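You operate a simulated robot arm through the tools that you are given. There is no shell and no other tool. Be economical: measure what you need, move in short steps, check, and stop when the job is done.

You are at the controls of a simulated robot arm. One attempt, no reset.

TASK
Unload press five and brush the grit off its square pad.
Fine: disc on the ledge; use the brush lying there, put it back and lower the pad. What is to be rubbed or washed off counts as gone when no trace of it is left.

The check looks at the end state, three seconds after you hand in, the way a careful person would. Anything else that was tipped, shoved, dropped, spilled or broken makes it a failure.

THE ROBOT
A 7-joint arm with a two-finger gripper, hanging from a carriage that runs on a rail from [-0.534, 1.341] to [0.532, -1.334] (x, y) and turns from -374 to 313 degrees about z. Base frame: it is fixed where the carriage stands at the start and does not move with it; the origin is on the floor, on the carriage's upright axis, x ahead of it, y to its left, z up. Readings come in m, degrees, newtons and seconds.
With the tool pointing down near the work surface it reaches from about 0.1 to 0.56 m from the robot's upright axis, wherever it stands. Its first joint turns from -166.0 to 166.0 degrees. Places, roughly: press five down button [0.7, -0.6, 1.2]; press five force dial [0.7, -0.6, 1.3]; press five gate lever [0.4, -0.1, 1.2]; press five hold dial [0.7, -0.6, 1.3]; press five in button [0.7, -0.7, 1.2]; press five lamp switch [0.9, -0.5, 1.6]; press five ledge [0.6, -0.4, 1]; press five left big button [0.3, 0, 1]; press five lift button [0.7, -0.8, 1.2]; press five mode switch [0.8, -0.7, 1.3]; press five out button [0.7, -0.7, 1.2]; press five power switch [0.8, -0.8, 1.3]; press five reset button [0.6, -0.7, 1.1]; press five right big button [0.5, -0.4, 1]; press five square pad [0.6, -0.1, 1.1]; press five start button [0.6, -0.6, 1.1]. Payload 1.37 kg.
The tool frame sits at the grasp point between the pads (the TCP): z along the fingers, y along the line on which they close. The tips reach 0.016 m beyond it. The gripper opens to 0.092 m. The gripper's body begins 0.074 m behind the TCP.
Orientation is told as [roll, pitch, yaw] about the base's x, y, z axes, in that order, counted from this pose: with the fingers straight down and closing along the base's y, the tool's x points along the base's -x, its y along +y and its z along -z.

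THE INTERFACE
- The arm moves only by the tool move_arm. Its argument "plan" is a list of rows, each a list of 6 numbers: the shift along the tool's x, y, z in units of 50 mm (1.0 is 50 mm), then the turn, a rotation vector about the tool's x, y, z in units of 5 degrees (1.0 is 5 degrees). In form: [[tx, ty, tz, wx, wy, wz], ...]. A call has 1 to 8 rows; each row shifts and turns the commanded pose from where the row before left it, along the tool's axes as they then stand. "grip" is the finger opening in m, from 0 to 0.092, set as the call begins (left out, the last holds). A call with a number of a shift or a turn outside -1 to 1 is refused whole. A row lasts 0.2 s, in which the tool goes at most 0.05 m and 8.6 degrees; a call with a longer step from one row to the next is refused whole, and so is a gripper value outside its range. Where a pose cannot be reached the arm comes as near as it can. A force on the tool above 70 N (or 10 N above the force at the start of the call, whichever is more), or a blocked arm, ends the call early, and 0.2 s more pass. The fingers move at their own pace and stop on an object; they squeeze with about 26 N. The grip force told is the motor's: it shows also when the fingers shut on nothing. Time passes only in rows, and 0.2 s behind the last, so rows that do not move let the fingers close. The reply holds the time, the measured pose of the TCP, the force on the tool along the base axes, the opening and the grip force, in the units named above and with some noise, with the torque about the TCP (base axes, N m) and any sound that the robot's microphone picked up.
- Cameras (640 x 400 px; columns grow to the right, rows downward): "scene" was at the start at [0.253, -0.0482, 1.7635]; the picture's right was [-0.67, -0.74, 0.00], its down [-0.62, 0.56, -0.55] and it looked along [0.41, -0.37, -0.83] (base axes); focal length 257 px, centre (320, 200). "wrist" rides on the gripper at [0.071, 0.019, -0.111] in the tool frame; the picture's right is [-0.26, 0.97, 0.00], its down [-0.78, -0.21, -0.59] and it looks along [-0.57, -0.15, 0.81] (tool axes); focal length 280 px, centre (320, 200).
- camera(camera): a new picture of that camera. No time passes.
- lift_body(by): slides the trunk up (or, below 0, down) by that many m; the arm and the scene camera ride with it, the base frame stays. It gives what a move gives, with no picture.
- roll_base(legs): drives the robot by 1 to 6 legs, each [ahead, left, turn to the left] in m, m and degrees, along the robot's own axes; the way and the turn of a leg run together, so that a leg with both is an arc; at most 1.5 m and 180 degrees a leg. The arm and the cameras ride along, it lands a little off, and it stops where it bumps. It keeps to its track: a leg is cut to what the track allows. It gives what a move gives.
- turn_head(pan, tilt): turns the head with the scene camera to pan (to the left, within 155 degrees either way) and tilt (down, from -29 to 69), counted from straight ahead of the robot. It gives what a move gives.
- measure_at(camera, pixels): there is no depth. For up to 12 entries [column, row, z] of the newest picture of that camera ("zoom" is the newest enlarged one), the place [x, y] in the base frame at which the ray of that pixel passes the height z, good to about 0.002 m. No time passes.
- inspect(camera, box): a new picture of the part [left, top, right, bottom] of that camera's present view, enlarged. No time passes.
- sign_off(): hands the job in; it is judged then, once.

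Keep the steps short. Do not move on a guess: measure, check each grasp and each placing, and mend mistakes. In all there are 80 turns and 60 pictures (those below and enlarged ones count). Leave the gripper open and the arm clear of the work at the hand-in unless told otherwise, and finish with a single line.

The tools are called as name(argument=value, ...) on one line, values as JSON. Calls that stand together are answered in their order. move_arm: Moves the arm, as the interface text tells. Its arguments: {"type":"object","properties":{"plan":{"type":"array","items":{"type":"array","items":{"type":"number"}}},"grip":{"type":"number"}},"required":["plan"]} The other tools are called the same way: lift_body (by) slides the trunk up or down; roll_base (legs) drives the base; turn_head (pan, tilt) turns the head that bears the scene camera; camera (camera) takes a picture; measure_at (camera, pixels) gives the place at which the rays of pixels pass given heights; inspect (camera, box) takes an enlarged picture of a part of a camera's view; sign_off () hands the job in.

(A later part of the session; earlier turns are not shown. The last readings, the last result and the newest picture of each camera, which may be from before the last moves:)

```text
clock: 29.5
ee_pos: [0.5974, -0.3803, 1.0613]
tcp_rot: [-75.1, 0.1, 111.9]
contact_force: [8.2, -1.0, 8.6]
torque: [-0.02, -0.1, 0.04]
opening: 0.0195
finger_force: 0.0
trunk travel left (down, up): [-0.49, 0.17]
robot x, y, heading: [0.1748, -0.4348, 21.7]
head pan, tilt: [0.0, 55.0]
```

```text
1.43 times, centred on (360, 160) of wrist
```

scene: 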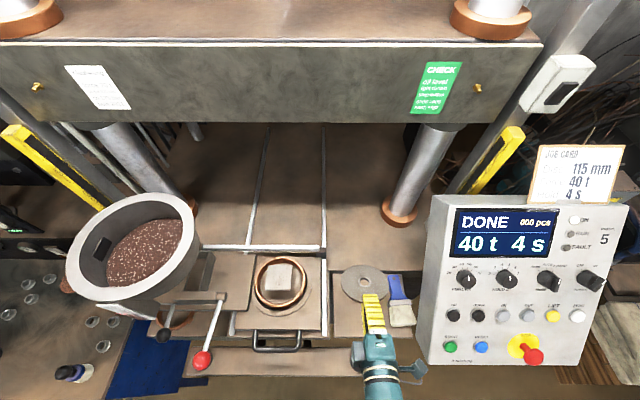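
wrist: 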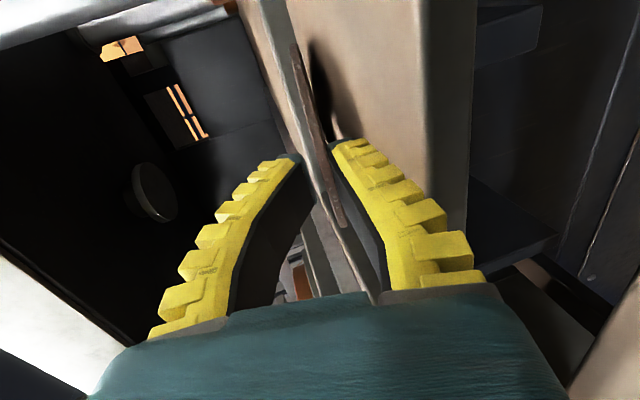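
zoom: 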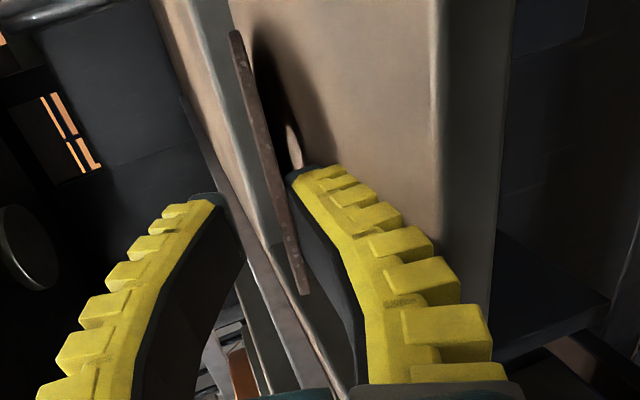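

Released: the disc leans on the lower finger. I'll slide the finger out horizontally toward me by 40 mm.

move_arm(plan=[[0, 0.052, -0.193, 0, 0, 0], [0, 0.052, -0.193, 0, 0, 0], [0, 0.052, -0.193, 0, 0, 0], [0, 0.04, -0.193, 0, 0, 0]])

inspect(camera="scene", box=[310, 220, 440, 350])

```text
clock: 30.5
ee_pos: [0.56, -0.3941, 1.0614]
tcp_rot: [-75.0, 0.0, 111.9]
contact_force: [6.0, 2.7, 7.6]
torque: [0.09, -0.09, -0.02]
opening: 0.0205
finger_force: 0.0
trunk travel left (down, up): [-0.49, 0.17]
robot x, y, heading: [0.1741, -0.4341, 22.2]
head pan, tilt: [0.0, 55.0]
```

```text
3.08 times, centred on (375, 285) of scene
```

zoom: 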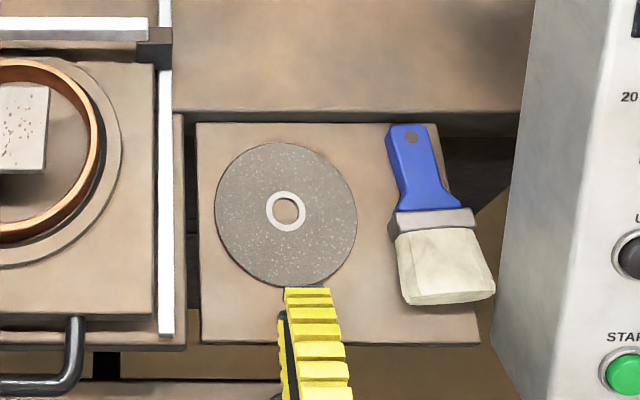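

The disc lies nearly flat with the tip at its rim. I'll pull back 40 mm more and rise.

move_arm(plan=[[0, 0.03, -0.2, 0, 0, 0], [0, 0.03, -0.2, 0, 0, 0], [0, 0, -0.4, 0, 0, 0], [0, -0.8, -0.2, 0, 0, 0], [0, -0.8, -0.2, 0, 0, 0]])

camera(camera="scene")

```text
clock: 31.7
ee_pos: [0.5221, -0.4093, 1.1501]
tcp_rot: [-75.0, 0.1, 111.9]
contact_force: [-0.3, -0.1, 0.0]
torque: [-0.02, 0.03, 0.03]
opening: 0.0263
finger_force: 3.0
trunk travel left (down, up): [-0.49, 0.17]
robot x, y, heading: [0.1731, -0.4319, 22.0]
head pan, tilt: [0.0, 55.0]
```

```text
18 pictures are left
```

scene: 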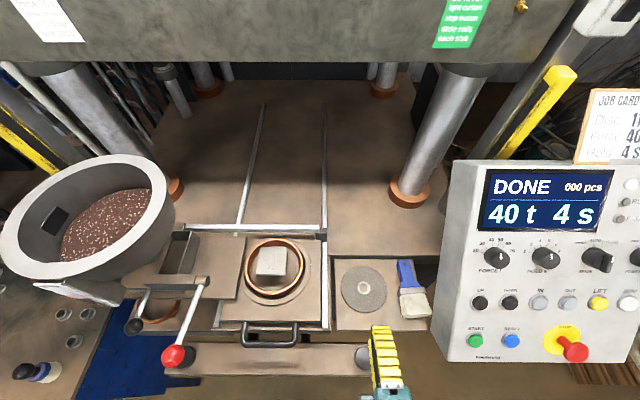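

The disc lies flat on the ledge. Next is the brush, and I need the clearance between its handle and the panel. I'm measuring brush, disc and panel edges in an enlarged view.

inspect(camera="scene", box=[325, 150, 505, 365])

```text
1.86 times, centred on (415, 258) of scene
```

zoom: 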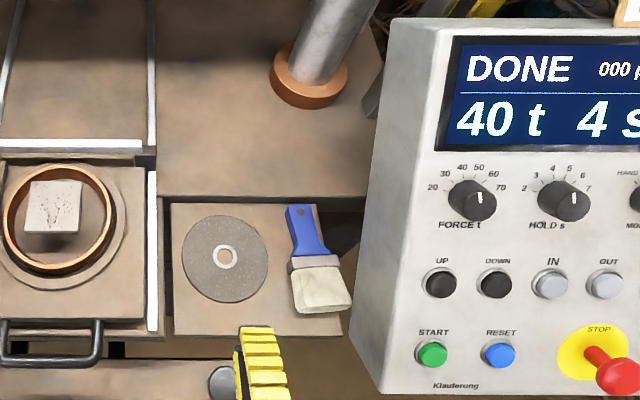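

measure_at(camera="zoom", pixels=[[388, 392, 1.05], [388, 392, 1.1], [350, 345, 1.05], [350, 345, 1.1], [432, 355, 1.1], [473, 200, 1.27], [448, 30, 1.35], [388, 20, 1.35], [293, 206, 1.045], [308, 240, 1.045], [316, 305, 1.035], [224, 258, 1.035]])

```text
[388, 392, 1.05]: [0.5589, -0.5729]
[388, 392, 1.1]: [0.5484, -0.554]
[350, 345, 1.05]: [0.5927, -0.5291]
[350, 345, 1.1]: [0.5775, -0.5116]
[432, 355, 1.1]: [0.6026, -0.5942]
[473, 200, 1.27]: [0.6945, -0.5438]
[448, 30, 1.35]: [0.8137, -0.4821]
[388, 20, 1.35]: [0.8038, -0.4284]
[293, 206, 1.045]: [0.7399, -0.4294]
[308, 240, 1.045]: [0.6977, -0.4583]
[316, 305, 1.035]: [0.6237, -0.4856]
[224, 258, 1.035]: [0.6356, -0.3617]
```

The panel's left face is at v≈-0.737, and the brush runs along u at v≈-0.68, with its handle at u≈0.505. I'll step 50 mm left and turn the tool back to pointing down before going for the brush.

move_arm(plan=[[-1, 0, 0, 0, 0, 0], [0, 0, 0, 1, 0, 0], [0, 0, 0, 1, 0, 0], [0, 0, 0, 1, 0, 0], [0, 0, 0, -0.866, 0.866, 0.866], [0, 0, 0, -0.866, 0.866, 0.866], [0, 0, 0, -0.866, 0.866, 0.866], [0, 0, 0, -0.866, 0.866, 0.866]], grip=0.06)

move_arm(plan=[[0, 0, 0, -0.866, 0.866, 0.866], [0, 0, 0, -0.866, 0.866, 0.866], [0, 0, 0, -0.866, 0.866, 0.866], [0, 0, 0, -0.866, 0.866, 0.866], [0, 0, 0, -0.866, 0.866, 0.866], [0, 0, 0, -0.866, 0.866, 0.866], [0, 0, 0, -0.866, 0.866, 0.866], [0, 0, 0, -0.866, 0.866, 0.866]])

move_arm(plan=[[0, 0, 0, -0.866, 0.866, 0.866], [0, 0, 0, -0.866, 0.866, 0.866], [0, 0, 0, -0.866, 0.866, 0.866], [0, 0, 0, -0.866, 0.866, 0.866], [0, 0, 0, 0, 0, 0]])

```text
clock: 33.5
ee_pos: [0.5031, -0.3608, 1.1572]
tcp_rot: [-89.3, -0.5, 111.6]
contact_force: [0.5, 1.0, 0.1]
torque: [-0.01, 0.0, 0.01]
opening: 0.0622
finger_force: 1.5
out of reach, approached as far as the arm can: row 5, 6, 7, 8
trunk travel left (down, up): [-0.49, 0.17]
robot x, y, heading: [0.1719, -0.4293, 21.8]
head pan, tilt: [0.0, 55.0]
```

```text
clock: 35.3
ee_pos: [0.5057, -0.3598, 1.1566]
tcp_rot: [-44.0, -19.3, 66.1]
contact_force: [0.6, 0.1, 0.6]
torque: [0.01, -0.01, -0.02]
opening: 0.0626
finger_force: 2.2
trunk travel left (down, up): [-0.49, 0.17]
robot x, y, heading: [0.1723, -0.4344, 22.1]
head pan, tilt: [0.0, 55.0]
```

```text
clock: 36.5
ee_pos: [0.504, -0.3614, 1.157]
tcp_rot: [-19.2, -13.5, 41.4]
contact_force: [0.1, 0.0, 0.2]
torque: [0.01, 0.0, 0.0]
opening: 0.0627
finger_force: 1.8
trunk travel left (down, up): [-0.49, 0.17]
robot x, y, heading: [0.1726, -0.4332, 21.8]
head pan, tilt: [0.0, 55.0]
```

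About 30° of turn remains. I'll finish that, then move out over the ledge at this height.

move_arm(plan=[[0, 0, 0, -0.866, 0.866, 0.866], [0, 0, 0, -0.866, 0.866, 0.866], [0, 0, 0, -0.866, 0.866, 0.866], [0, 0, 0, -0.866, 0.866, 0.866], [-0.86, 0, 0, 0, 0, 0], [-0.86, 0, 0, 0, 0, 0], [-0.86, 0, 0, 0, 0, 0], [-0.86, 0, 0, 0, 0, 0]])

move_arm(plan=[[0, -0.75, 0, 0, 0, 0], [0, -0.75, 0, 0, 0, 0], [0, -0.75, 0, 0, 0, 0], [0, 0, 0, 1, 0, -0.8], [0, 0, 0, 0, 0, 0]])

camera(camera="wrist")

```text
clock: 38.3
ee_pos: [0.6655, -0.2991, 1.1358]
tcp_rot: [0.6, 0.8, 21.6]
contact_force: [-0.9, -0.6, -0.6]
torque: [-0.01, -0.03, -0.01]
opening: 0.0626
finger_force: 1.8
out of reach, approached as far as the arm can: row 4
trunk travel left (down, up): [-0.49, 0.17]
robot x, y, heading: [0.171, -0.4331, 21.9]
head pan, tilt: [0.0, 55.0]
```

```text
clock: 39.5
ee_pos: [0.7129, -0.4009, 1.1392]
tcp_rot: [-4.4, 0.9, 25.6]
contact_force: [-0.4, 0.6, 0.2]
torque: [0.01, -0.01, -0.04]
opening: 0.0625
finger_force: 2.1
trunk travel left (down, up): [-0.49, 0.17]
robot x, y, heading: [0.1709, -0.4336, 21.9]
head pan, tilt: [0.0, 55.0]
```

```text
16 pictures are left
```

wrist: 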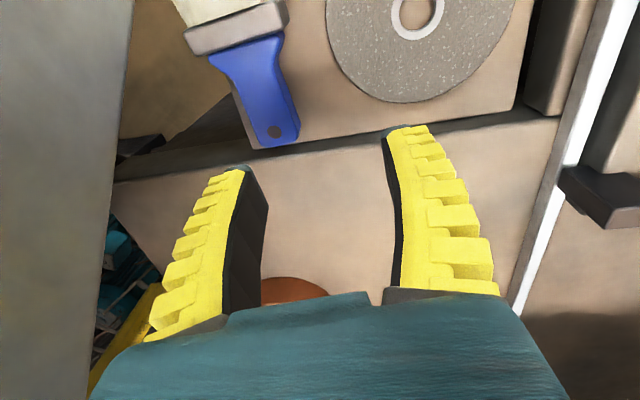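

A clear view of the brush, with the handle end at (277,140) and the ferrule near (240,30). I'll measure it from here.

measure_at(camera="wrist", pixels=[[277, 143, 1.045], [277, 143, 1.03], [263, 90, 1.045], [248, 45, 1.045], [238, 27, 1.045], [247, 93, 1.045], [283, 83, 1.045], [386, 50, 1.035], [116, 152, 1.1], [243, 110, 1.03]])

```text
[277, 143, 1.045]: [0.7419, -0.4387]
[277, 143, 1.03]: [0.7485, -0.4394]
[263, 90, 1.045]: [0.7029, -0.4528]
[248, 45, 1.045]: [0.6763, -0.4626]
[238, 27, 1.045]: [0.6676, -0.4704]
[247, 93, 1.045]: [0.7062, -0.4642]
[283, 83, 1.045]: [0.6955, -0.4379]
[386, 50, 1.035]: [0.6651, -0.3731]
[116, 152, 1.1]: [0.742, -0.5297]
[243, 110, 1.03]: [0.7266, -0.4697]
```

Handle mid (0.703,-0.453), about 28 mm wide. I'll aim at (0.715,-0.4485), shift over it and go down to about 1.07 with the fingers at 50 mm, then check.

move_arm(plan=[[0.37, -0.37, 0, 0, 0, 0.4], [0, -0.37, 0, 0, 0, 0], [0, 0, 0.5, 0, 0, 0], [0, 0, 0.5, 0, 0, 0], [0, 0, 0.4, 0, 0, 0]], grip=0.05)

camera(camera="wrist")

```text
clock: 40.7
ee_pos: [0.7113, -0.4478, 1.0725]
tcp_rot: [-4.4, 0.7, 23.6]
contact_force: [0.4, 0.0, -0.5]
torque: [0.0, -0.01, -0.02]
opening: 0.0531
finger_force: 2.2
trunk travel left (down, up): [-0.49, 0.17]
robot x, y, heading: [0.1699, -0.434, 21.9]
head pan, tilt: [0.0, 55.0]
```

```text
15 pictures are left
```

wrist: 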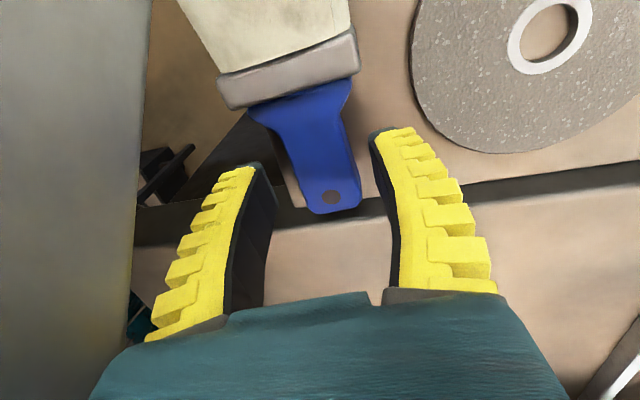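

The handle lies centred between the fingertips. I'll go down in 4 mm steps toward z≈1.052 and watch the force.

move_arm(plan=[[0, 0, 0.08, 0, 0, 0], [0, 0, 0.08, 0, 0, 0], [0, 0, 0.08, 0, 0, 0], [0, 0, 0.08, 0, 0, 0], [0, 0, 0.06, 0, 0, 0]])

```text
clock: 41.9
ee_pos: [0.7106, -0.45, 1.0521]
tcp_rot: [-4.3, 0.7, 23.7]
contact_force: [0.0, 0.3, -0.8]
torque: [-0.01, -0.01, 0.04]
opening: 0.0529
finger_force: 2.0
trunk travel left (down, up): [-0.49, 0.17]
robot x, y, heading: [0.1719, -0.4331, 22.3]
head pan, tilt: [0.0, 55.0]
```

move_arm(plan=[[0, 0, 0.06, 0, 0, 0], [0, 0, 0.06, 0, 0, 0], [0, 0, 0.06, 0, 0, 0]])

```text
clock: 42.7
ee_pos: [0.7108, -0.4495, 1.0466]
tcp_rot: [-4.4, 0.6, 23.5]
contact_force: [-16.5, 0.5, 27.2]
torque: [0.92, 0.59, 0.37]
opening: 0.0599
finger_force: 5.7
trunk travel left (down, up): [-0.49, 0.17]
robot x, y, heading: [0.1722, -0.429, 22.1]
head pan, tilt: [0.0, 55.0]
```

Contact with the ledge at TCP≈1.048, so the ledge is at about 1.03. I'll ease up 3 mm and close on the handle.

move_arm(plan=[[0, 0, -0.1, 0, 0, 0]])

move_arm(plan=[[0, 0, 0, 0, 0, 0], [0, 0, 0, 0, 0, 0], [0, 0, 0, 0, 0, 0]], grip=0.0)

camera(camera="wrist")

```text
clock: 43.1
ee_pos: [0.711, -0.4503, 1.0482]
tcp_rot: [-4.4, 0.9, 23.7]
contact_force: [-5.3, -0.2, 10.6]
torque: [0.38, 0.18, 0.25]
opening: 0.055
finger_force: 2.9
trunk travel left (down, up): [-0.49, 0.17]
robot x, y, heading: [0.1703, -0.4306, 22.1]
head pan, tilt: [0.0, 55.0]
```

```text
clock: 43.9
ee_pos: [0.7112, -0.4506, 1.0491]
tcp_rot: [-4.4, 0.7, 23.6]
contact_force: [2.3, -1.5, 3.5]
torque: [0.09, -0.16, -0.07]
opening: 0.0242
finger_force: 26.1
trunk travel left (down, up): [-0.49, 0.17]
robot x, y, heading: [0.1704, -0.4326, 22.0]
head pan, tilt: [0.0, 55.0]
```

```text
14 pictures are left
```

wrist: 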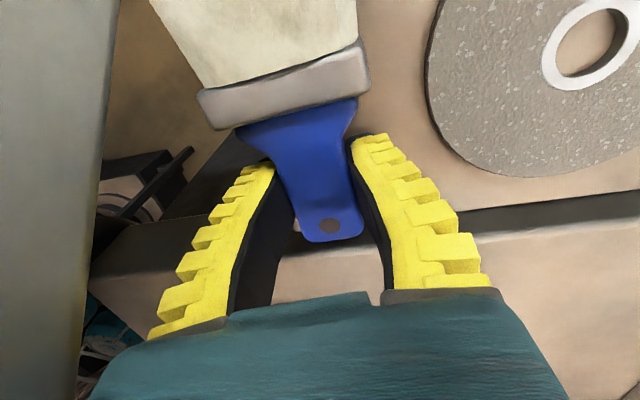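

The brush is gripped, with the opening at 24 mm. I'll lift 40 mm, step 40 mm left away from the panel, then lift another 120 mm.

lift_body(by=0.04)

move_arm(plan=[[0, 0.4, 0, 0, 0, 0], [0, 0.4, 0, 0, 0, 0]])

lift_body(by=0.125)

roll_base(legs=[[0, 0.213, 0]])

camera(camera="scene")

```text
clock: 44.7
ee_pos: [0.7102, -0.4497, 1.0889]
tcp_rot: [-4.4, 0.8, 23.6]
contact_force: [0.3, -0.5, -1.1]
torque: [-0.01, -0.06, -0.02]
opening: 0.0232
finger_force: 26.5
trunk travel left (down, up): [-0.53, 0.13]
robot x, y, heading: [0.1729, -0.4346, 21.9]
head pan, tilt: [0.0, 55.0]
```

```text
clock: 45.3
ee_pos: [0.6929, -0.4127, 1.0841]
tcp_rot: [-4.4, 0.7, 23.6]
contact_force: [0.1, -0.1, -0.2]
torque: [0.04, -0.03, -0.02]
opening: 0.0229
finger_force: 25.9
trunk travel left (down, up): [-0.53, 0.13]
robot x, y, heading: [0.1722, -0.433, 22.1]
head pan, tilt: [0.0, 55.0]
```

```text
clock: 46.9
ee_pos: [0.6942, -0.4126, 1.2084]
tcp_rot: [-4.4, 0.8, 23.6]
contact_force: [-0.2, 0.7, -1.1]
torque: [0.0, -0.09, -0.03]
opening: 0.0231
finger_force: 26.1
trunk travel left (down, up): [-0.655, 0.005]
robot x, y, heading: [0.1727, -0.4309, 21.8]
head pan, tilt: [0.0, 55.0]
```

```text
clock: 48.5
ee_pos: [0.618, -0.2144, 1.2099]
tcp_rot: [-4.4, 0.7, 24.0]
contact_force: [0.0, -0.4, -0.2]
torque: [-0.01, -0.04, -0.01]
opening: 0.0229
finger_force: 26.2
trunk travel left (down, up): [-0.655, 0.005]
robot x, y, heading: [0.0998, -0.2413, 22.4]
head pan, tilt: [0.0, 55.0]
```

```text
13 pictures are left
```

scene: 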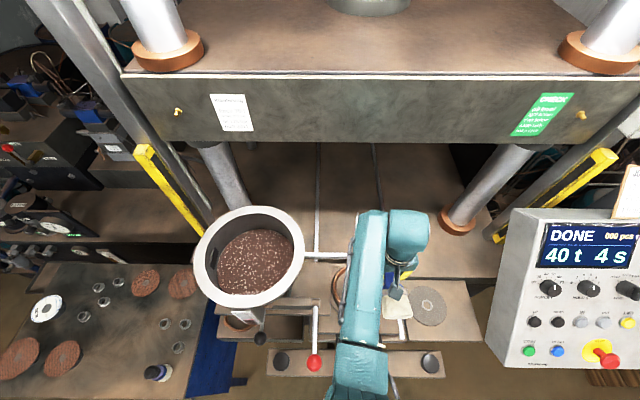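

I'll raise 40 mm and tilt the tool nose-forward so the bristles point down and back. I'm doing 35° first.

move_arm(plan=[[0, 0, -0.8, 0, 0, 0], [0, 0, 0, 0, -1, 0], [0, 0, 0, 0, -1, 0], [0, 0, 0, 0, -1, 0], [0, 0, 0, 0, -1, 0], [0, 0, 0, 0, -1, 0], [0, 0, 0, 0, -1, 0], [0, 0, 0, 0, -1, 0]])

move_arm(plan=[[0, 0, 0, 0, -1, 0], [0, 0, 0, 0, -1, 0], [0, 0, 0, 0, -1, 0], [0, 0, 0, 0, 0, 0]])

```text
clock: 50.3
ee_pos: [0.6162, -0.2111, 1.2512]
tcp_rot: [-5.3, -34.1, 27.0]
contact_force: [0.7, 0.0, -0.8]
torque: [0.01, -0.02, 0.01]
opening: 0.0231
finger_force: 26.5
trunk travel left (down, up): [-0.655, 0.005]
robot x, y, heading: [0.0941, -0.238, 22.4]
head pan, tilt: [0.0, 55.0]
```

```text
clock: 51.3
ee_pos: [0.6164, -0.2106, 1.2491]
tcp_rot: [-6.7, -49.1, 29.0]
contact_force: [0.4, 0.7, -0.6]
torque: [-0.02, -0.05, 0.03]
opening: 0.023
finger_force: 26.0
trunk travel left (down, up): [-0.655, 0.005]
robot x, y, heading: [0.092, -0.2393, 22.3]
head pan, tilt: [0.0, 55.0]
```

Tilt is 49°, with the bristle tips about 79 mm below and 57 mm behind the TCP. I'll move over the pad with the tips about 35 mm above it, then look.

move_arm(plan=[[-0.24, 0.729, 0.193, 0, 0, 0], [-0.24, 0.729, 0.193, 0, 0, 0], [0, 0, 0, 0, 0, 0]])

camera(camera="wrist")

```text
clock: 52.1
ee_pos: [0.6124, -0.1347, 1.2483]
tcp_rot: [-6.7, -49.1, 28.9]
contact_force: [-0.1, -0.6, -0.8]
torque: [0.04, -0.04, 0.01]
opening: 0.0234
finger_force: 26.0
trunk travel left (down, up): [-0.655, 0.005]
robot x, y, heading: [0.0975, -0.2366, 22.6]
head pan, tilt: [0.0, 55.0]
```

```text
12 pictures are left
```

wrist: 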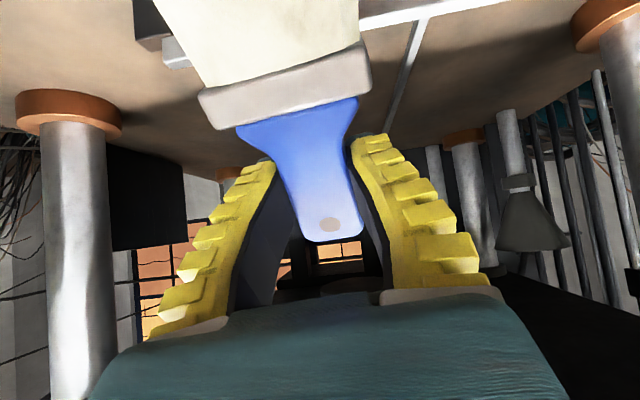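

I'll descend 24 mm, then go in 3 mm steps feeling for the pad.

move_arm(plan=[[0.181, 0.018, 0.156, 0, 0, 0], [0.181, 0.018, 0.156, 0, 0, 0], [0.0454, 0.0046, 0.039, 0, 0, 0], [0.0454, 0.0046, 0.039, 0, 0, 0], [0.0454, 0.0046, 0.039, 0, 0, 0]])

```text
clock: 53.3
ee_pos: [0.6171, -0.133, 1.2221]
tcp_rot: [-7.0, -49.5, 29.3]
contact_force: [5.1, 1.0, 13.5]
torque: [0.02, 0.61, -0.01]
opening: 0.0261
finger_force: 25.5
trunk travel left (down, up): [-0.655, 0.005]
robot x, y, heading: [0.0951, -0.2355, 22.5]
head pan, tilt: [0.0, 55.0]
```

Contact with the pad at 13 N. I'll stroke forward 55 mm and back 65 mm along the press axis.

move_arm(plan=[[-0.26, -0.013, 0.304, 0, 0, 0], [-0.26, -0.013, 0.304, 0, 0, 0], [-0.2, -0.01, 0.228, 0, 0, 0], [0.26, 0.013, -0.304, 0, 0, 0], [0.26, 0.013, -0.304, 0, 0, 0], [0.325, 0.016, -0.38, 0, 0, 0]])

inspect(camera="scene", box=[290, 200, 450, 340])

```text
clock: 54.7
ee_pos: [0.6035, -0.1361, 1.2188]
tcp_rot: [-6.8, -49.0, 29.1]
contact_force: [0.5, 0.2, 0.2]
torque: [0.01, 0.02, 0.01]
opening: 0.0231
finger_force: 26.3
trunk travel left (down, up): [-0.655, 0.005]
robot x, y, heading: [0.0975, -0.2388, 22.3]
head pan, tilt: [0.0, 55.0]
```

```text
2.86 times, centred on (370, 270) of scene
```

zoom: 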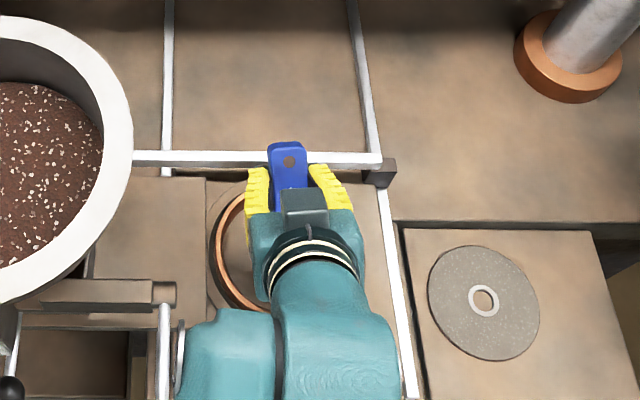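

The end of the stroke is off the pad's front edge. I'll re-lift slightly, then repeat with offsets of 12 mm left and 12 mm right so every edge is covered.

move_arm(plan=[[-0.316, -0.022, 0.124, 0, 0, 0], [-0.019, 0.239, -0.006, 0, 0, 0], [0.151, 0.015, 0.13, 0, 0, 0], [-0.357, -0.018, 0.418, 0, 0, 0], [-0.357, -0.018, 0.418, 0, 0, 0], [0.357, 0.018, -0.418, 0, 0, 0], [0.286, 0.014, -0.334, 0, 0, 0]])

move_arm(plan=[[0.038, -0.478, 0.012, 0, 0, 0], [-0.286, -0.014, 0.334, 0, 0, 0], [-0.357, -0.018, 0.418, 0, 0, 0], [0.357, 0.018, -0.418, 0, 0, 0], [0.357, 0.018, -0.418, 0, 0, 0]])

```text
clock: 56.3
ee_pos: [0.6206, -0.1172, 1.215]
tcp_rot: [-6.7, -49.1, 29.0]
contact_force: [-0.3, 0.0, -0.5]
torque: [0.0, 0.03, -0.01]
opening: 0.023
finger_force: 26.0
trunk travel left (down, up): [-0.655, 0.005]
robot x, y, heading: [0.0938, -0.2405, 22.6]
head pan, tilt: [0.0, 55.0]
```

```text
clock: 57.5
ee_pos: [0.6268, -0.1413, 1.2136]
tcp_rot: [-6.6, -49.0, 29.0]
contact_force: [0.0, 0.0, -1.7]
torque: [-0.02, 0.04, 0.02]
opening: 0.023
finger_force: 25.6
trunk travel left (down, up): [-0.655, 0.005]
robot x, y, heading: [0.0906, -0.2365, 22.5]
head pan, tilt: [0.0, 55.0]
```

No contact force now, so I'll check the result. I'm lifting 50 mm and moving 150 mm right to uncover the pad for the scene camera.

move_arm(plan=[[-0.378, -0.038, -0.325, 0, 0, 0], [-0.378, -0.038, -0.325, 0, 0, 0], [0.06, -0.9, 0.02, 0, 0, 0], [0.06, -0.9, 0.02, 0, 0, 0], [0.06, -0.9, 0.02, 0, 0, 0], [0.04, -0.6, 0.015, 0, 0, 0]])

inspect(camera="scene", box=[310, 220, 470, 350])

```text
clock: 58.9
ee_pos: [0.6856, -0.292, 1.267]
tcp_rot: [-6.7, -48.9, 29.1]
contact_force: [-1.1, 0.0, -1.1]
torque: [-0.02, -0.05, -0.04]
opening: 0.0231
finger_force: 25.7
trunk travel left (down, up): [-0.655, 0.005]
robot x, y, heading: [0.0922, -0.2421, 22.5]
head pan, tilt: [0.0, 55.0]
```

```text
3.08 times, centred on (390, 285) of scene
```

zoom: 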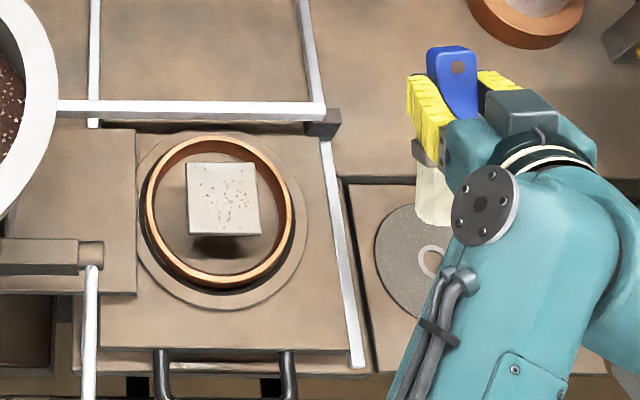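

Grit remains, mostly around the middle of the pad. I'll measure the pad corners to target better.

measure_at(camera="zoom", pixels=[[186, 163, 1.134], [255, 162, 1.134], [260, 233, 1.134], [188, 235, 1.134], [436, 222, 1.18], [436, 222, 1.17], [436, 222, 1.19], [418, 222, 1.18], [415, 160, 1.22]])

```text
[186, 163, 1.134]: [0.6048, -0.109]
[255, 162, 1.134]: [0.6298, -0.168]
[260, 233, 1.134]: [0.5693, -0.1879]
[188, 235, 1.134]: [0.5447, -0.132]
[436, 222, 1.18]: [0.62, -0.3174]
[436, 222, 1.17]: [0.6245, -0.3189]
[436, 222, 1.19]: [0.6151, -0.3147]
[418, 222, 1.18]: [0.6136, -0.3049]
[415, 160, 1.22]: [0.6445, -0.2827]
```

The pad centre is (0.587,-0.149), and the bristle tips sit about 15 mm further back than I assumed, so the strokes only reached the front half. I'll go back over the true centre and descend until contact.

move_arm(plan=[[-0.164, 0.845, 0.091, 0, 0, 0], [-0.164, 0.845, 0.091, 0, 0, 0], [-0.164, 0.845, 0.091, 0, 0, 0], [-0.164, 0.845, 0.091, 0, 0, 0], [0.318, 0.032, 0.273, 0, 0, 0], [0.242, 0.025, 0.208, 0, 0, 0]])

move_arm(plan=[[0.0454, 0.0046, 0.039, 0, 0, 0], [0.0454, 0.0046, 0.039, 0, 0, 0], [0.0454, 0.0046, 0.039, 0, 0, 0]])

```text
clock: 60.3
ee_pos: [0.6504, -0.126, 1.2297]
tcp_rot: [-6.7, -49.0, 28.9]
contact_force: [0.6, -0.1, -0.8]
torque: [0.02, -0.02, -0.01]
opening: 0.0231
finger_force: 26.2
trunk travel left (down, up): [-0.655, 0.005]
robot x, y, heading: [0.0929, -0.237, 22.5]
head pan, tilt: [0.0, 55.0]
```

```text
clock: 61.1
ee_pos: [0.6501, -0.1254, 1.2212]
tcp_rot: [-6.7, -49.1, 29.0]
contact_force: [0.2, 0.6, -0.3]
torque: [0.05, -0.05, 0.02]
opening: 0.023
finger_force: 25.6
trunk travel left (down, up): [-0.655, 0.005]
robot x, y, heading: [0.0909, -0.2362, 22.4]
head pan, tilt: [0.0, 55.0]
```

move_arm(plan=[[0.0454, 0.0046, 0.039, 0, 0, 0], [0.0454, 0.0046, 0.039, 0, 0, 0], [0.0454, 0.0046, 0.039, 0, 0, 0]])

```text
clock: 61.9
ee_pos: [0.6498, -0.1256, 1.2135]
tcp_rot: [-6.8, -49.1, 29.0]
contact_force: [-0.5, 0.4, 1.6]
torque: [0.04, 0.22, 0.0]
opening: 0.024
finger_force: 26.1
trunk travel left (down, up): [-0.655, 0.005]
robot x, y, heading: [0.0941, -0.2411, 22.4]
head pan, tilt: [0.0, 55.0]
```

First touch at 1.2135. I'll press 3 mm more and stroke: forward 40, back 75, forward 35 mm.

move_arm(plan=[[0.0454, 0.0046, 0.039, 0, 0, 0], [-0.26, -0.013, 0.304, 0, 0, 0], [-0.26, -0.013, 0.304, 0, 0, 0], [0.325, 0.016, -0.38, 0, 0, 0], [0.325, 0.016, -0.38, 0, 0, 0], [0.325, 0.016, -0.38, 0, 0, 0], [-0.2275, -0.011, 0.266, 0, 0, 0], [-0.2275, -0.011, 0.266, 0, 0, 0]])

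move_arm(plan=[[-0.024, 0.299, -0.008, 0, 0, 0], [-0.26, -0.013, 0.304, 0, 0, 0], [-0.26, -0.013, 0.304, 0, 0, 0], [0.325, 0.016, -0.38, 0, 0, 0], [0.325, 0.016, -0.38, 0, 0, 0], [0.325, 0.016, -0.38, 0, 0, 0], [-0.2275, -0.011, 0.266, 0, 0, 0], [-0.2275, -0.011, 0.266, 0, 0, 0]])

move_arm(plan=[[0.048, -0.598, 0.016, 0, 0, 0], [-0.26, -0.013, 0.304, 0, 0, 0], [-0.26, -0.013, 0.304, 0, 0, 0], [0.325, 0.016, -0.38, 0, 0, 0], [0.325, 0.016, -0.38, 0, 0, 0], [0.325, 0.016, -0.38, 0, 0, 0], [-0.2275, -0.011, 0.266, 0, 0, 0], [-0.2275, -0.011, 0.266, 0, 0, 0]])

```text
clock: 63.7
ee_pos: [0.6524, -0.1257, 1.2088]
tcp_rot: [-6.7, -49.0, 29.0]
contact_force: [0.2, -0.7, -2.2]
torque: [0.04, -0.05, -0.01]
opening: 0.0227
finger_force: 26.4
trunk travel left (down, up): [-0.655, 0.005]
robot x, y, heading: [0.0924, -0.2392, 22.6]
head pan, tilt: [0.0, 55.0]
```

```text
clock: 65.5
ee_pos: [0.6443, -0.1124, 1.2091]
tcp_rot: [-6.7, -49.2, 29.0]
contact_force: [0.5, -1.3, -1.2]
torque: [0.02, -0.1, -0.03]
opening: 0.0229
finger_force: 26.1
trunk travel left (down, up): [-0.655, 0.005]
robot x, y, heading: [0.0933, -0.2367, 22.1]
head pan, tilt: [0.0, 55.0]
```

```text
clock: 67.3
ee_pos: [0.6552, -0.1364, 1.2065]
tcp_rot: [-6.6, -49.1, 29.1]
contact_force: [-0.1, -1.2, -0.2]
torque: [0.02, 0.01, -0.03]
opening: 0.0229
finger_force: 26.1
trunk travel left (down, up): [-0.655, 0.005]
robot x, y, heading: [0.0937, -0.2377, 22.4]
head pan, tilt: [0.0, 55.0]
```

Little force is felt, so the brush may have yielded in the grip. I'll lift, move right and look at both the pad and the brush.

move_arm(plan=[[-0.378, -0.038, -0.325, 0, 0, 0], [-0.378, -0.038, -0.325, 0, 0, 0], [0.06, -0.9, 0.02, 0, 0, 0], [0.06, -0.9, 0.02, 0, 0, 0], [0.06, -0.9, 0.02, 0, 0, 0], [0.04, -0.6, 0.015, 0, 0, 0]])

inspect(camera="scene", box=[330, 225, 460, 325])

```text
clock: 68.7
ee_pos: [0.7173, -0.2926, 1.2592]
tcp_rot: [-6.7, -49.0, 29.1]
contact_force: [0.6, 0.1, -1.6]
torque: [-0.02, -0.04, -0.02]
opening: 0.0224
finger_force: 26.2
trunk travel left (down, up): [-0.655, 0.005]
robot x, y, heading: [0.093, -0.2347, 22.6]
head pan, tilt: [0.0, 55.0]
```

```text
4.00 times, centred on (395, 275) of scene
```

zoom: 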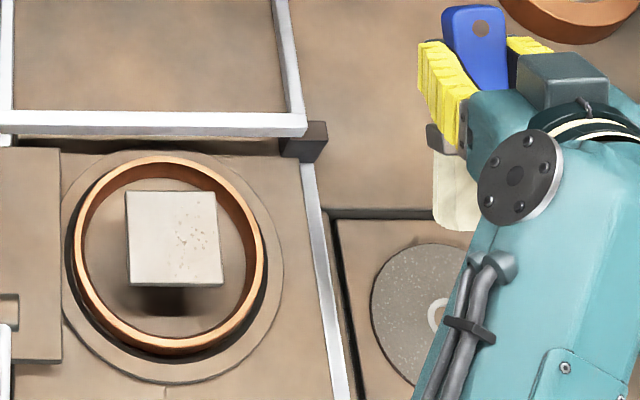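

Good progress: only a patch right of the middle remains, because the brush's right side rides a little high. I'll go back, roll 4° to lower the right side, and descend on that patch.

move_arm(plan=[[-0.069, 0.83, -0.02, 0, 0, 0], [-0.069, 0.83, -0.02, 0, 0, 0], [-0.069, 0.83, -0.02, 0, 0, 0], [-0.069, 0.81, -0.02, 0, 0, 0], [0, 0, 0, -0.52, -0.03, 0.61], [0.355, 0.036, 0.305, 0, 0, 0], [0.355, 0.036, 0.305, 0, 0, 0]])

move_arm(plan=[[0.0454, 0.0046, 0.039, 0, 0, 0], [0.0454, 0.0046, 0.039, 0, 0, 0]])

```text
clock: 70.3
ee_pos: [0.6548, -0.1348, 1.2127]
tcp_rot: [-0.5, -49.4, 24.4]
contact_force: [1.1, -0.2, -1.3]
torque: [-0.02, -0.04, 0.01]
opening: 0.0225
finger_force: 26.0
trunk travel left (down, up): [-0.655, 0.005]
robot x, y, heading: [0.0963, -0.2376, 21.9]
head pan, tilt: [0.0, 55.0]
```

```text
clock: 70.9
ee_pos: [0.655, -0.1342, 1.2083]
tcp_rot: [-0.7, -49.5, 24.4]
contact_force: [-0.7, 0.6, -0.9]
torque: [0.03, 0.02, 0.0]
opening: 0.0228
finger_force: 25.3
trunk travel left (down, up): [-0.655, 0.005]
robot x, y, heading: [0.0932, -0.2359, 22.5]
head pan, tilt: [0.0, 55.0]
```

move_arm(plan=[[0.0454, 0, 0.039, 0, 0, 0], [0.0454, 0, 0.039, 0, 0, 0]])

```text
clock: 71.5
ee_pos: [0.6586, -0.1344, 1.2042]
tcp_rot: [-0.7, -49.8, 24.6]
contact_force: [2.9, 2.1, 8.6]
torque: [-0.21, 0.42, -0.04]
opening: 0.0238
finger_force: 26.3
trunk travel left (down, up): [-0.655, 0.005]
robot x, y, heading: [0.0987, -0.2376, 22.6]
head pan, tilt: [0.0, 55.0]
```

Contact at about 9 N. I'll stroke forward 30, back 65 and forward 35 mm here, then repeat 10 mm left.

move_arm(plan=[[-0.195, -0.012, 0.228, 0, 0, 0], [-0.195, -0.012, 0.228, 0, 0, 0], [0.26, 0.016, -0.304, 0, 0, 0], [0.26, 0.016, -0.304, 0, 0, 0], [0.325, 0.02, -0.38, 0, 0, 0], [-0.228, -0.014, 0.266, 0, 0, 0], [-0.228, -0.014, 0.266, 0, 0, 0]])

move_arm(plan=[[0.02, 0.2, 0.02, 0, 0, 0], [-0.195, -0.012, 0.228, 0, 0, 0], [-0.195, -0.012, 0.228, 0, 0, 0], [0.26, 0.016, -0.304, 0, 0, 0], [0.26, 0.016, -0.304, 0, 0, 0], [0.325, 0.02, -0.38, 0, 0, 0], [-0.228, -0.014, 0.266, 0, 0, 0], [-0.228, -0.014, 0.266, 0, 0, 0]])

move_arm(plan=[[-0.378, -0.01, -0.325, 0, 0, 0], [-0.378, -0.01, -0.325, 0, 0, 0], [0.02, -0.9, -0.02, 0, 0, 0], [0.02, -0.9, -0.02, 0, 0, 0], [0.02, -0.9, -0.02, 0, 0, 0], [0.02, -0.7, -0.02, 0, 0, 0]])

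inspect(camera="scene", box=[330, 225, 460, 325])

```text
clock: 73.1
ee_pos: [0.6548, -0.1337, 1.2024]
tcp_rot: [-0.6, -49.4, 24.4]
contact_force: [-1.6, -0.9, -1.7]
torque: [0.03, -0.07, -0.03]
opening: 0.0225
finger_force: 25.9
trunk travel left (down, up): [-0.655, 0.005]
robot x, y, heading: [0.0943, -0.2425, 22.4]
head pan, tilt: [0.0, 55.0]
```

```text
clock: 74.9
ee_pos: [0.6503, -0.1271, 1.2004]
tcp_rot: [-0.6, -49.4, 24.4]
contact_force: [0.1, 0.3, -1.5]
torque: [0.06, -0.07, -0.01]
opening: 0.0227
finger_force: 25.5
trunk travel left (down, up): [-0.655, 0.005]
robot x, y, heading: [0.0933, -0.2398, 22.5]
head pan, tilt: [0.0, 55.0]
```

```text
clock: 76.3
ee_pos: [0.7158, -0.2847, 1.2492]
tcp_rot: [-0.6, -49.4, 24.4]
contact_force: [-1.0, -1.1, -1.6]
torque: [-0.01, -0.07, -0.07]
opening: 0.0227
finger_force: 26.7
trunk travel left (down, up): [-0.655, 0.005]
robot x, y, heading: [0.0954, -0.2382, 22.2]
head pan, tilt: [0.0, 55.0]
```

```text
4.00 times, centred on (395, 275) of scene
```

zoom: 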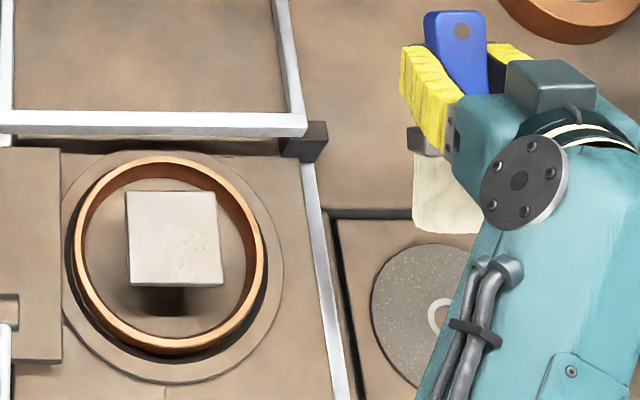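

Almost clean: only a faint trace remains right of and in front of the middle. I'll go once more onto that spot with contact.

move_arm(plan=[[-0.022, 0.814, 0.025, 0, 0, 0], [-0.022, 0.814, 0.025, 0, 0, 0], [-0.022, 0.814, 0.025, 0, 0, 0], [-0.022, 0.79, 0.025, 0, 0, 0], [0.349, 0.003, 0.3, 0, 0, 0], [0.349, 0.003, 0.3, 0, 0, 0], [0.0454, 0, 0.039, 0, 0, 0], [0.0454, 0, 0.039, 0, 0, 0]])

move_arm(plan=[[0.0454, 0, 0.039, 0, 0, 0], [0.0304, 0, 0.026, 0, 0, 0]])

```text
clock: 78.1
ee_pos: [0.6554, -0.1346, 1.1997]
tcp_rot: [-0.6, -49.4, 24.4]
contact_force: [-0.4, -0.7, 0.9]
torque: [-0.13, 0.11, -0.03]
opening: 0.0229
finger_force: 25.9
trunk travel left (down, up): [-0.655, 0.005]
robot x, y, heading: [0.0941, -0.2379, 22.4]
head pan, tilt: [0.0, 55.0]
```

```text
clock: 78.7
ee_pos: [0.6581, -0.1334, 1.197]
tcp_rot: [-0.7, -49.8, 24.6]
contact_force: [3.3, 1.2, 9.9]
torque: [-0.18, 0.46, -0.01]
opening: 0.0231
finger_force: 25.7
trunk travel left (down, up): [-0.655, 0.005]
robot x, y, heading: [0.0953, -0.2366, 22.4]
head pan, tilt: [0.0, 55.0]
```

Contact at 10 N. I'll scrub back and forth over the spot, feeding 1 mm down per row.

move_arm(plan=[[0.275, 0.016, -0.291, 0, 0, 0], [-0.245, -0.016, 0.317, 0, 0, 0], [-0.245, -0.016, 0.317, 0, 0, 0], [0.275, 0.016, -0.291, 0, 0, 0], [0.015, -0.2, 0.013, 0, 0, 0], [0.275, 0.016, -0.291, 0, 0, 0], [-0.245, -0.016, 0.317, 0, 0, 0], [-0.245, -0.016, 0.317, 0, 0, 0]])

move_arm(plan=[[0.275, 0.4, -0.291, 0, 0, 0], [0.275, 0.016, -0.291, 0, 0, 0], [-0.245, -0.016, 0.317, 0, 0, 0], [-0.245, -0.016, 0.317, 0, 0, 0], [0.275, 0.016, -0.291, 0, 0, 0]])

move_arm(plan=[[-0.378, -0.01, -0.325, 0, 0, 0], [-0.378, -0.01, -0.325, 0, 0, 0], [0.02, -0.9, -0.02, 0, 0, 0], [0.02, -0.9, -0.02, 0, 0, 0], [0.02, -0.9, -0.02, 0, 0, 0], [0.02, -0.7, -0.02, 0, 0, 0]])

inspect(camera="scene", box=[345, 260, 400, 305])

```text
clock: 80.5
ee_pos: [0.6787, -0.1364, 1.189]
tcp_rot: [-0.7, -49.4, 24.4]
contact_force: [-0.3, -0.4, 4.2]
torque: [-0.23, 0.35, 0.0]
opening: 0.0231
finger_force: 25.8
trunk travel left (down, up): [-0.655, 0.005]
robot x, y, heading: [0.094, -0.2402, 22.6]
head pan, tilt: [0.0, 55.0]
```

```text
clock: 81.7
ee_pos: [0.6549, -0.1272, 1.1832]
tcp_rot: [-0.6, -49.5, 24.5]
contact_force: [1.7, -0.3, 3.7]
torque: [-0.14, 0.3, 0.02]
opening: 0.0232
finger_force: 25.9
trunk travel left (down, up): [-0.655, 0.005]
robot x, y, heading: [0.094, -0.2385, 22.4]
head pan, tilt: [0.0, 55.0]
```

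```text
clock: 83.1
ee_pos: [0.7133, -0.286, 1.23]
tcp_rot: [-0.5, -49.5, 24.4]
contact_force: [-0.8, 1.0, -0.9]
torque: [-0.03, -0.07, -0.01]
opening: 0.0228
finger_force: 26.1
trunk travel left (down, up): [-0.655, 0.005]
robot x, y, heading: [0.0951, -0.2383, 22.4]
head pan, tilt: [0.0, 55.0]
```

```text
8.89 times, centred on (372, 282) of scene
```

zoom: 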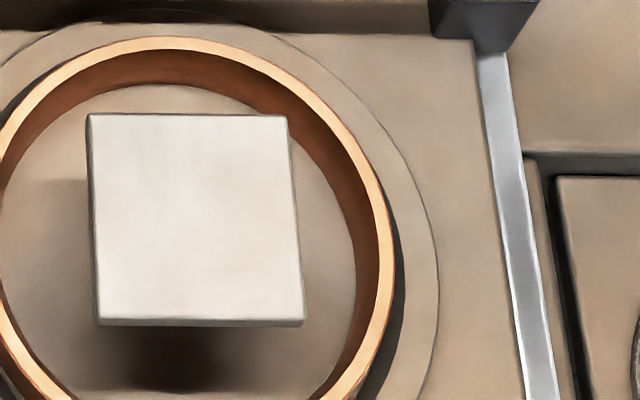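

The pad is clean with no trace left. Next I return the brush: undo the roll and tilt the tool back about 27°. The brush has pivoted some 22° in the grip, so that should bring it level. Then I'll check.

move_arm(plan=[[0, 0, 0, 0.52, 0.03, -0.61], [0, 0, 0, 0, 1, 0], [0, 0, 0, 0, 1, 0], [0, 0, 0, 0, 1, 0], [0, 0, 0, 0, 1, 0], [0, 0, 0, 0, 1, 0], [0, 0, 0, 0, 0.4, 0]])

roll_base(legs=[[0, -0.165, 0]])

camera(camera="wrist")

```text
clock: 84.7
ee_pos: [0.7163, -0.2847, 1.2307]
tcp_rot: [-4.8, -22.1, 25.9]
contact_force: [0.5, 0.3, -1.7]
torque: [0.01, -0.05, 0.02]
opening: 0.023
finger_force: 25.9
trunk travel left (down, up): [-0.655, 0.005]
robot x, y, heading: [0.0947, -0.2386, 22.3]
head pan, tilt: [0.0, 55.0]
```

```text
clock: 86.1
ee_pos: [0.7762, -0.4276, 1.23]
tcp_rot: [-4.6, -22.2, 26.1]
contact_force: [-24.4, 28.8, 16.8]
torque: [-2.41, -0.95, -1.78]
opening: 0.0224
finger_force: 25.9
trunk travel left (down, up): [-0.655, 0.005]
robot x, y, heading: [0.1546, -0.383, 22.5]
head pan, tilt: [0.0, 55.0]
```

```text
6 pictures are left
```

wrist: 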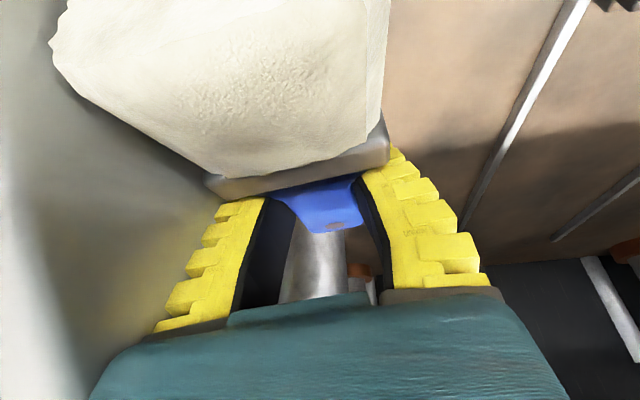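

The brush side has touched the panel flank (36 N sideways). I'll back off left at once.

roll_base(legs=[[0, 0.05, 0]])

camera(camera="scene")

```text
clock: 87.0
ee_pos: [0.758, -0.3844, 1.2307]
tcp_rot: [-4.7, -22.2, 26.1]
contact_force: [0.3, -0.4, -0.4]
torque: [0.01, 0.01, -0.01]
opening: 0.0226
finger_force: 25.8
trunk travel left (down, up): [-0.655, 0.005]
robot x, y, heading: [0.1377, -0.3423, 22.5]
head pan, tilt: [0.0, 55.0]
```

```text
5 pictures are left
```

scene: 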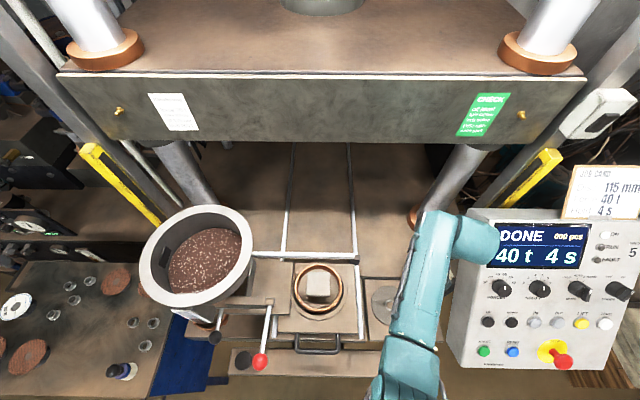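

All intact, and the display is unchanged. The brush is now pitched bristles-up in the grip, so pressing its handle end on the ledge will level it again. I'll pull back 68 mm, lower to about 1.10 left of the spot, then slide right.

move_arm(plan=[[0.633, 0.027, -0.262, 0, 0, 0], [0.633, 0.027, -0.262, 0, 0, 0]])

lift_body(by=-0.13)

```text
clock: 87.7
ee_pos: [0.6968, -0.4108, 1.2332]
tcp_rot: [-4.7, -22.4, 26.2]
contact_force: [0.8, 0.3, 0.4]
torque: [-0.02, 0.0, 0.01]
opening: 0.0223
finger_force: 25.8
trunk travel left (down, up): [-0.655, 0.005]
robot x, y, heading: [0.1371, -0.3391, 22.4]
head pan, tilt: [0.0, 55.0]
```

```text
clock: 89.2
ee_pos: [0.6965, -0.4129, 1.1014]
tcp_rot: [-4.7, -22.3, 26.0]
contact_force: [-0.6, 0.0, -1.4]
torque: [0.01, -0.01, -0.02]
opening: 0.0227
finger_force: 26.0
trunk travel left (down, up): [-0.525, 0.135]
robot x, y, heading: [0.1365, -0.3415, 22.8]
head pan, tilt: [0.0, 55.0]
```

move_arm(plan=[[0.03, -0.322, 0.015, 0.19, 0.04, 0.46], [0.03, -0.322, 0.015, 0, 0, 0], [0.151, 0.03, 0.369, 0, 0, 0]])

camera(camera="wrist")

```text
clock: 90.0
ee_pos: [0.7075, -0.4419, 1.0815]
tcp_rot: [-4.7, -22.3, 23.7]
contact_force: [-0.9, 0.1, -1.1]
torque: [0.04, -0.02, 0.0]
opening: 0.0227
finger_force: 26.1
trunk travel left (down, up): [-0.525, 0.135]
robot x, y, heading: [0.1387, -0.346, 22.9]
head pan, tilt: [0.0, 55.0]
```

```text
4 pictures are left
```

wrist: 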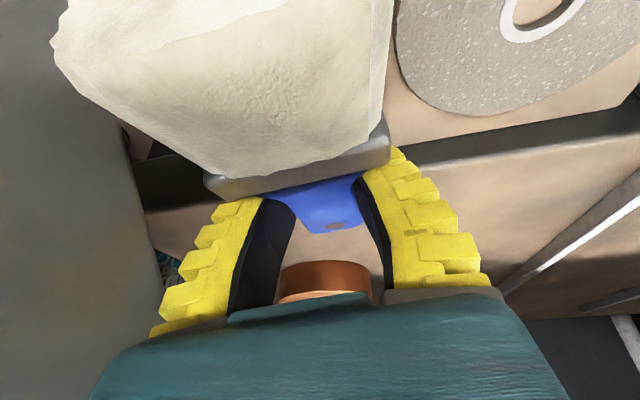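

The brush is pitched steeply bristles-up. I'll straighten the tool to about 10° of tilt, then press down gently so the ledge pushes the handle end level.

move_arm(plan=[[0, 0, 0, 0, 0.8, 0], [0, 0, 0, 0, 0.8, 0], [0, 0, 0, 0, 0.8, 0], [0.01, 0.005, 0.06, 0, 0, 0], [0.01, 0.005, 0.06, 0, 0, 0], [0.01, 0.005, 0.06, 0, 0, 0]])

move_arm(plan=[[0.01, 0.005, 0.06, 0, 0, 0], [0.01, 0.005, 0.06, 0, 0, 0], [0.01, 0.005, 0.06, 0, 0, 0], [0.01, 0.005, 0.06, 0, 0, 0]])

```text
clock: 91.4
ee_pos: [0.7069, -0.4448, 1.0725]
tcp_rot: [-4.4, -10.3, 22.5]
contact_force: [0.4, -0.6, -1.2]
torque: [0.0, -0.04, 0.03]
opening: 0.0227
finger_force: 26.0
trunk travel left (down, up): [-0.525, 0.135]
robot x, y, heading: [0.1379, -0.3436, 22.5]
head pan, tilt: [0.0, 55.0]
```

```text
clock: 92.4
ee_pos: [0.7076, -0.4424, 1.0604]
tcp_rot: [-4.3, -10.4, 22.7]
contact_force: [0.8, -0.2, -1.3]
torque: [0.02, -0.05, -0.01]
opening: 0.0225
finger_force: 26.3
trunk travel left (down, up): [-0.525, 0.135]
robot x, y, heading: [0.1362, -0.3441, 22.7]
head pan, tilt: [0.0, 55.0]
```

move_arm(plan=[[0.01, 0.005, 0.06, 0, 0, 0], [0.01, 0.005, 0.06, 0, 0, 0], [0.01, 0.005, 0.06, 0, 0, 0]])

```text
clock: 93.2
ee_pos: [0.7083, -0.4448, 1.0537]
tcp_rot: [-4.6, -10.6, 22.7]
contact_force: [-4.4, 0.3, 13.8]
torque: [0.34, -0.4, 0.05]
opening: 0.0271
finger_force: 25.9
trunk travel left (down, up): [-0.525, 0.135]
robot x, y, heading: [0.1353, -0.3413, 22.4]
head pan, tilt: [0.0, 55.0]
```

The handle end is touching at 14 N. I'll press a few mm more to level it.

move_arm(plan=[[0.01, 0.005, 0.06, 0, 0, 0], [0.01, 0.005, 0.06, 0, 0, 0], [0, 0, 0, 0, 0, 0]])

camera(camera="wrist")

```text
clock: 94.0
ee_pos: [0.7086, -0.4439, 1.0478]
tcp_rot: [-4.6, -10.5, 22.6]
contact_force: [-6.8, -3.0, 24.9]
torque: [0.41, -0.29, 0.06]
opening: 0.0283
finger_force: 25.7
trunk travel left (down, up): [-0.525, 0.135]
robot x, y, heading: [0.1375, -0.3422, 22.5]
head pan, tilt: [0.0, 55.0]
```

```text
3 pictures are left
```

wrist: 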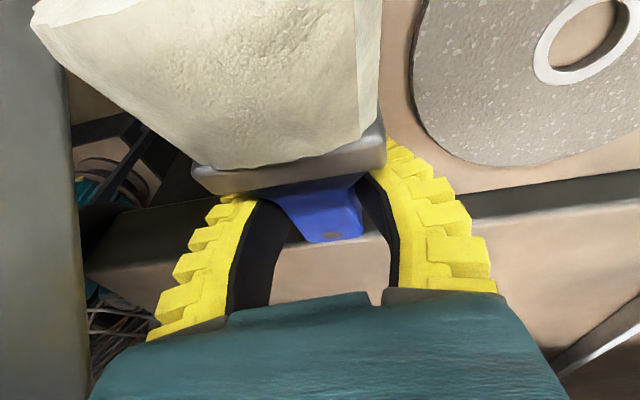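

Still bristles-up in the grip. Instead I'll raise 22 mm and tilt the tool 35° nose-forward, which brings the brush level, then look before lowering.

move_arm(plan=[[-0.08, -0.035, -0.43, 0, 0, 0], [0, 0, 0, 0, -1, 0], [0, 0, 0, 0, -1, 0], [0, 0, 0, 0, -1, 0], [0, 0, 0, 0, -1, 0], [0, 0, 0, 0, -1, 0], [0, 0, 0, 0, -1, 0], [0, 0, 0, 0, -1, 0]])

```text
clock: 95.8
ee_pos: [0.7101, -0.4429, 1.069]
tcp_rot: [-6.5, -45.5, 26.4]
contact_force: [0.1, -0.4, 5.6]
torque: [-0.1, 0.59, 0.05]
opening: 0.0257
finger_force: 26.2
trunk travel left (down, up): [-0.525, 0.135]
robot x, y, heading: [0.1358, -0.3413, 22.7]
head pan, tilt: [0.0, 55.0]
```

The bristles already touch the ledge lightly (5.6 N behind the TCP). I'll rotate back 12° and lower 15 mm so the brush lies flat.

move_arm(plan=[[0, 0, 0, 0, 0.85, 0], [0, 0, 0, 0, 0.85, 0], [0, 0, 0, 0, 0.8, 0], [0.058, 0.009, 0.089, 0, 0, 0], [0.058, 0.009, 0.089, 0, 0, 0], [0.05, 0.008, 0.077, 0, 0, 0]])

```text
clock: 97.2
ee_pos: [0.7069, -0.4443, 1.0511]
tcp_rot: [-5.2, -32.7, 24.7]
contact_force: [0.0, 0.3, -1.5]
torque: [0.0, -0.04, 0.02]
opening: 0.0244
finger_force: 26.1
trunk travel left (down, up): [-0.525, 0.135]
robot x, y, heading: [0.1329, -0.3406, 22.6]
head pan, tilt: [0.0, 55.0]
```

move_arm(plan=[[0.022, 0.003, 0.033, 0, 0, 0], [0.022, 0.003, 0.033, 0, 0, 0], [0.022, 0.003, 0.033, 0, 0, 0]])

```text
clock: 98.0
ee_pos: [0.7106, -0.4438, 1.0487]
tcp_rot: [-5.6, -33.2, 24.9]
contact_force: [-9.2, 0.7, 25.3]
torque: [0.27, 0.87, 0.06]
opening: 0.0243
finger_force: 26.0
trunk travel left (down, up): [-0.525, 0.135]
robot x, y, heading: [0.135, -0.3429, 22.3]
head pan, tilt: [0.0, 55.0]
```

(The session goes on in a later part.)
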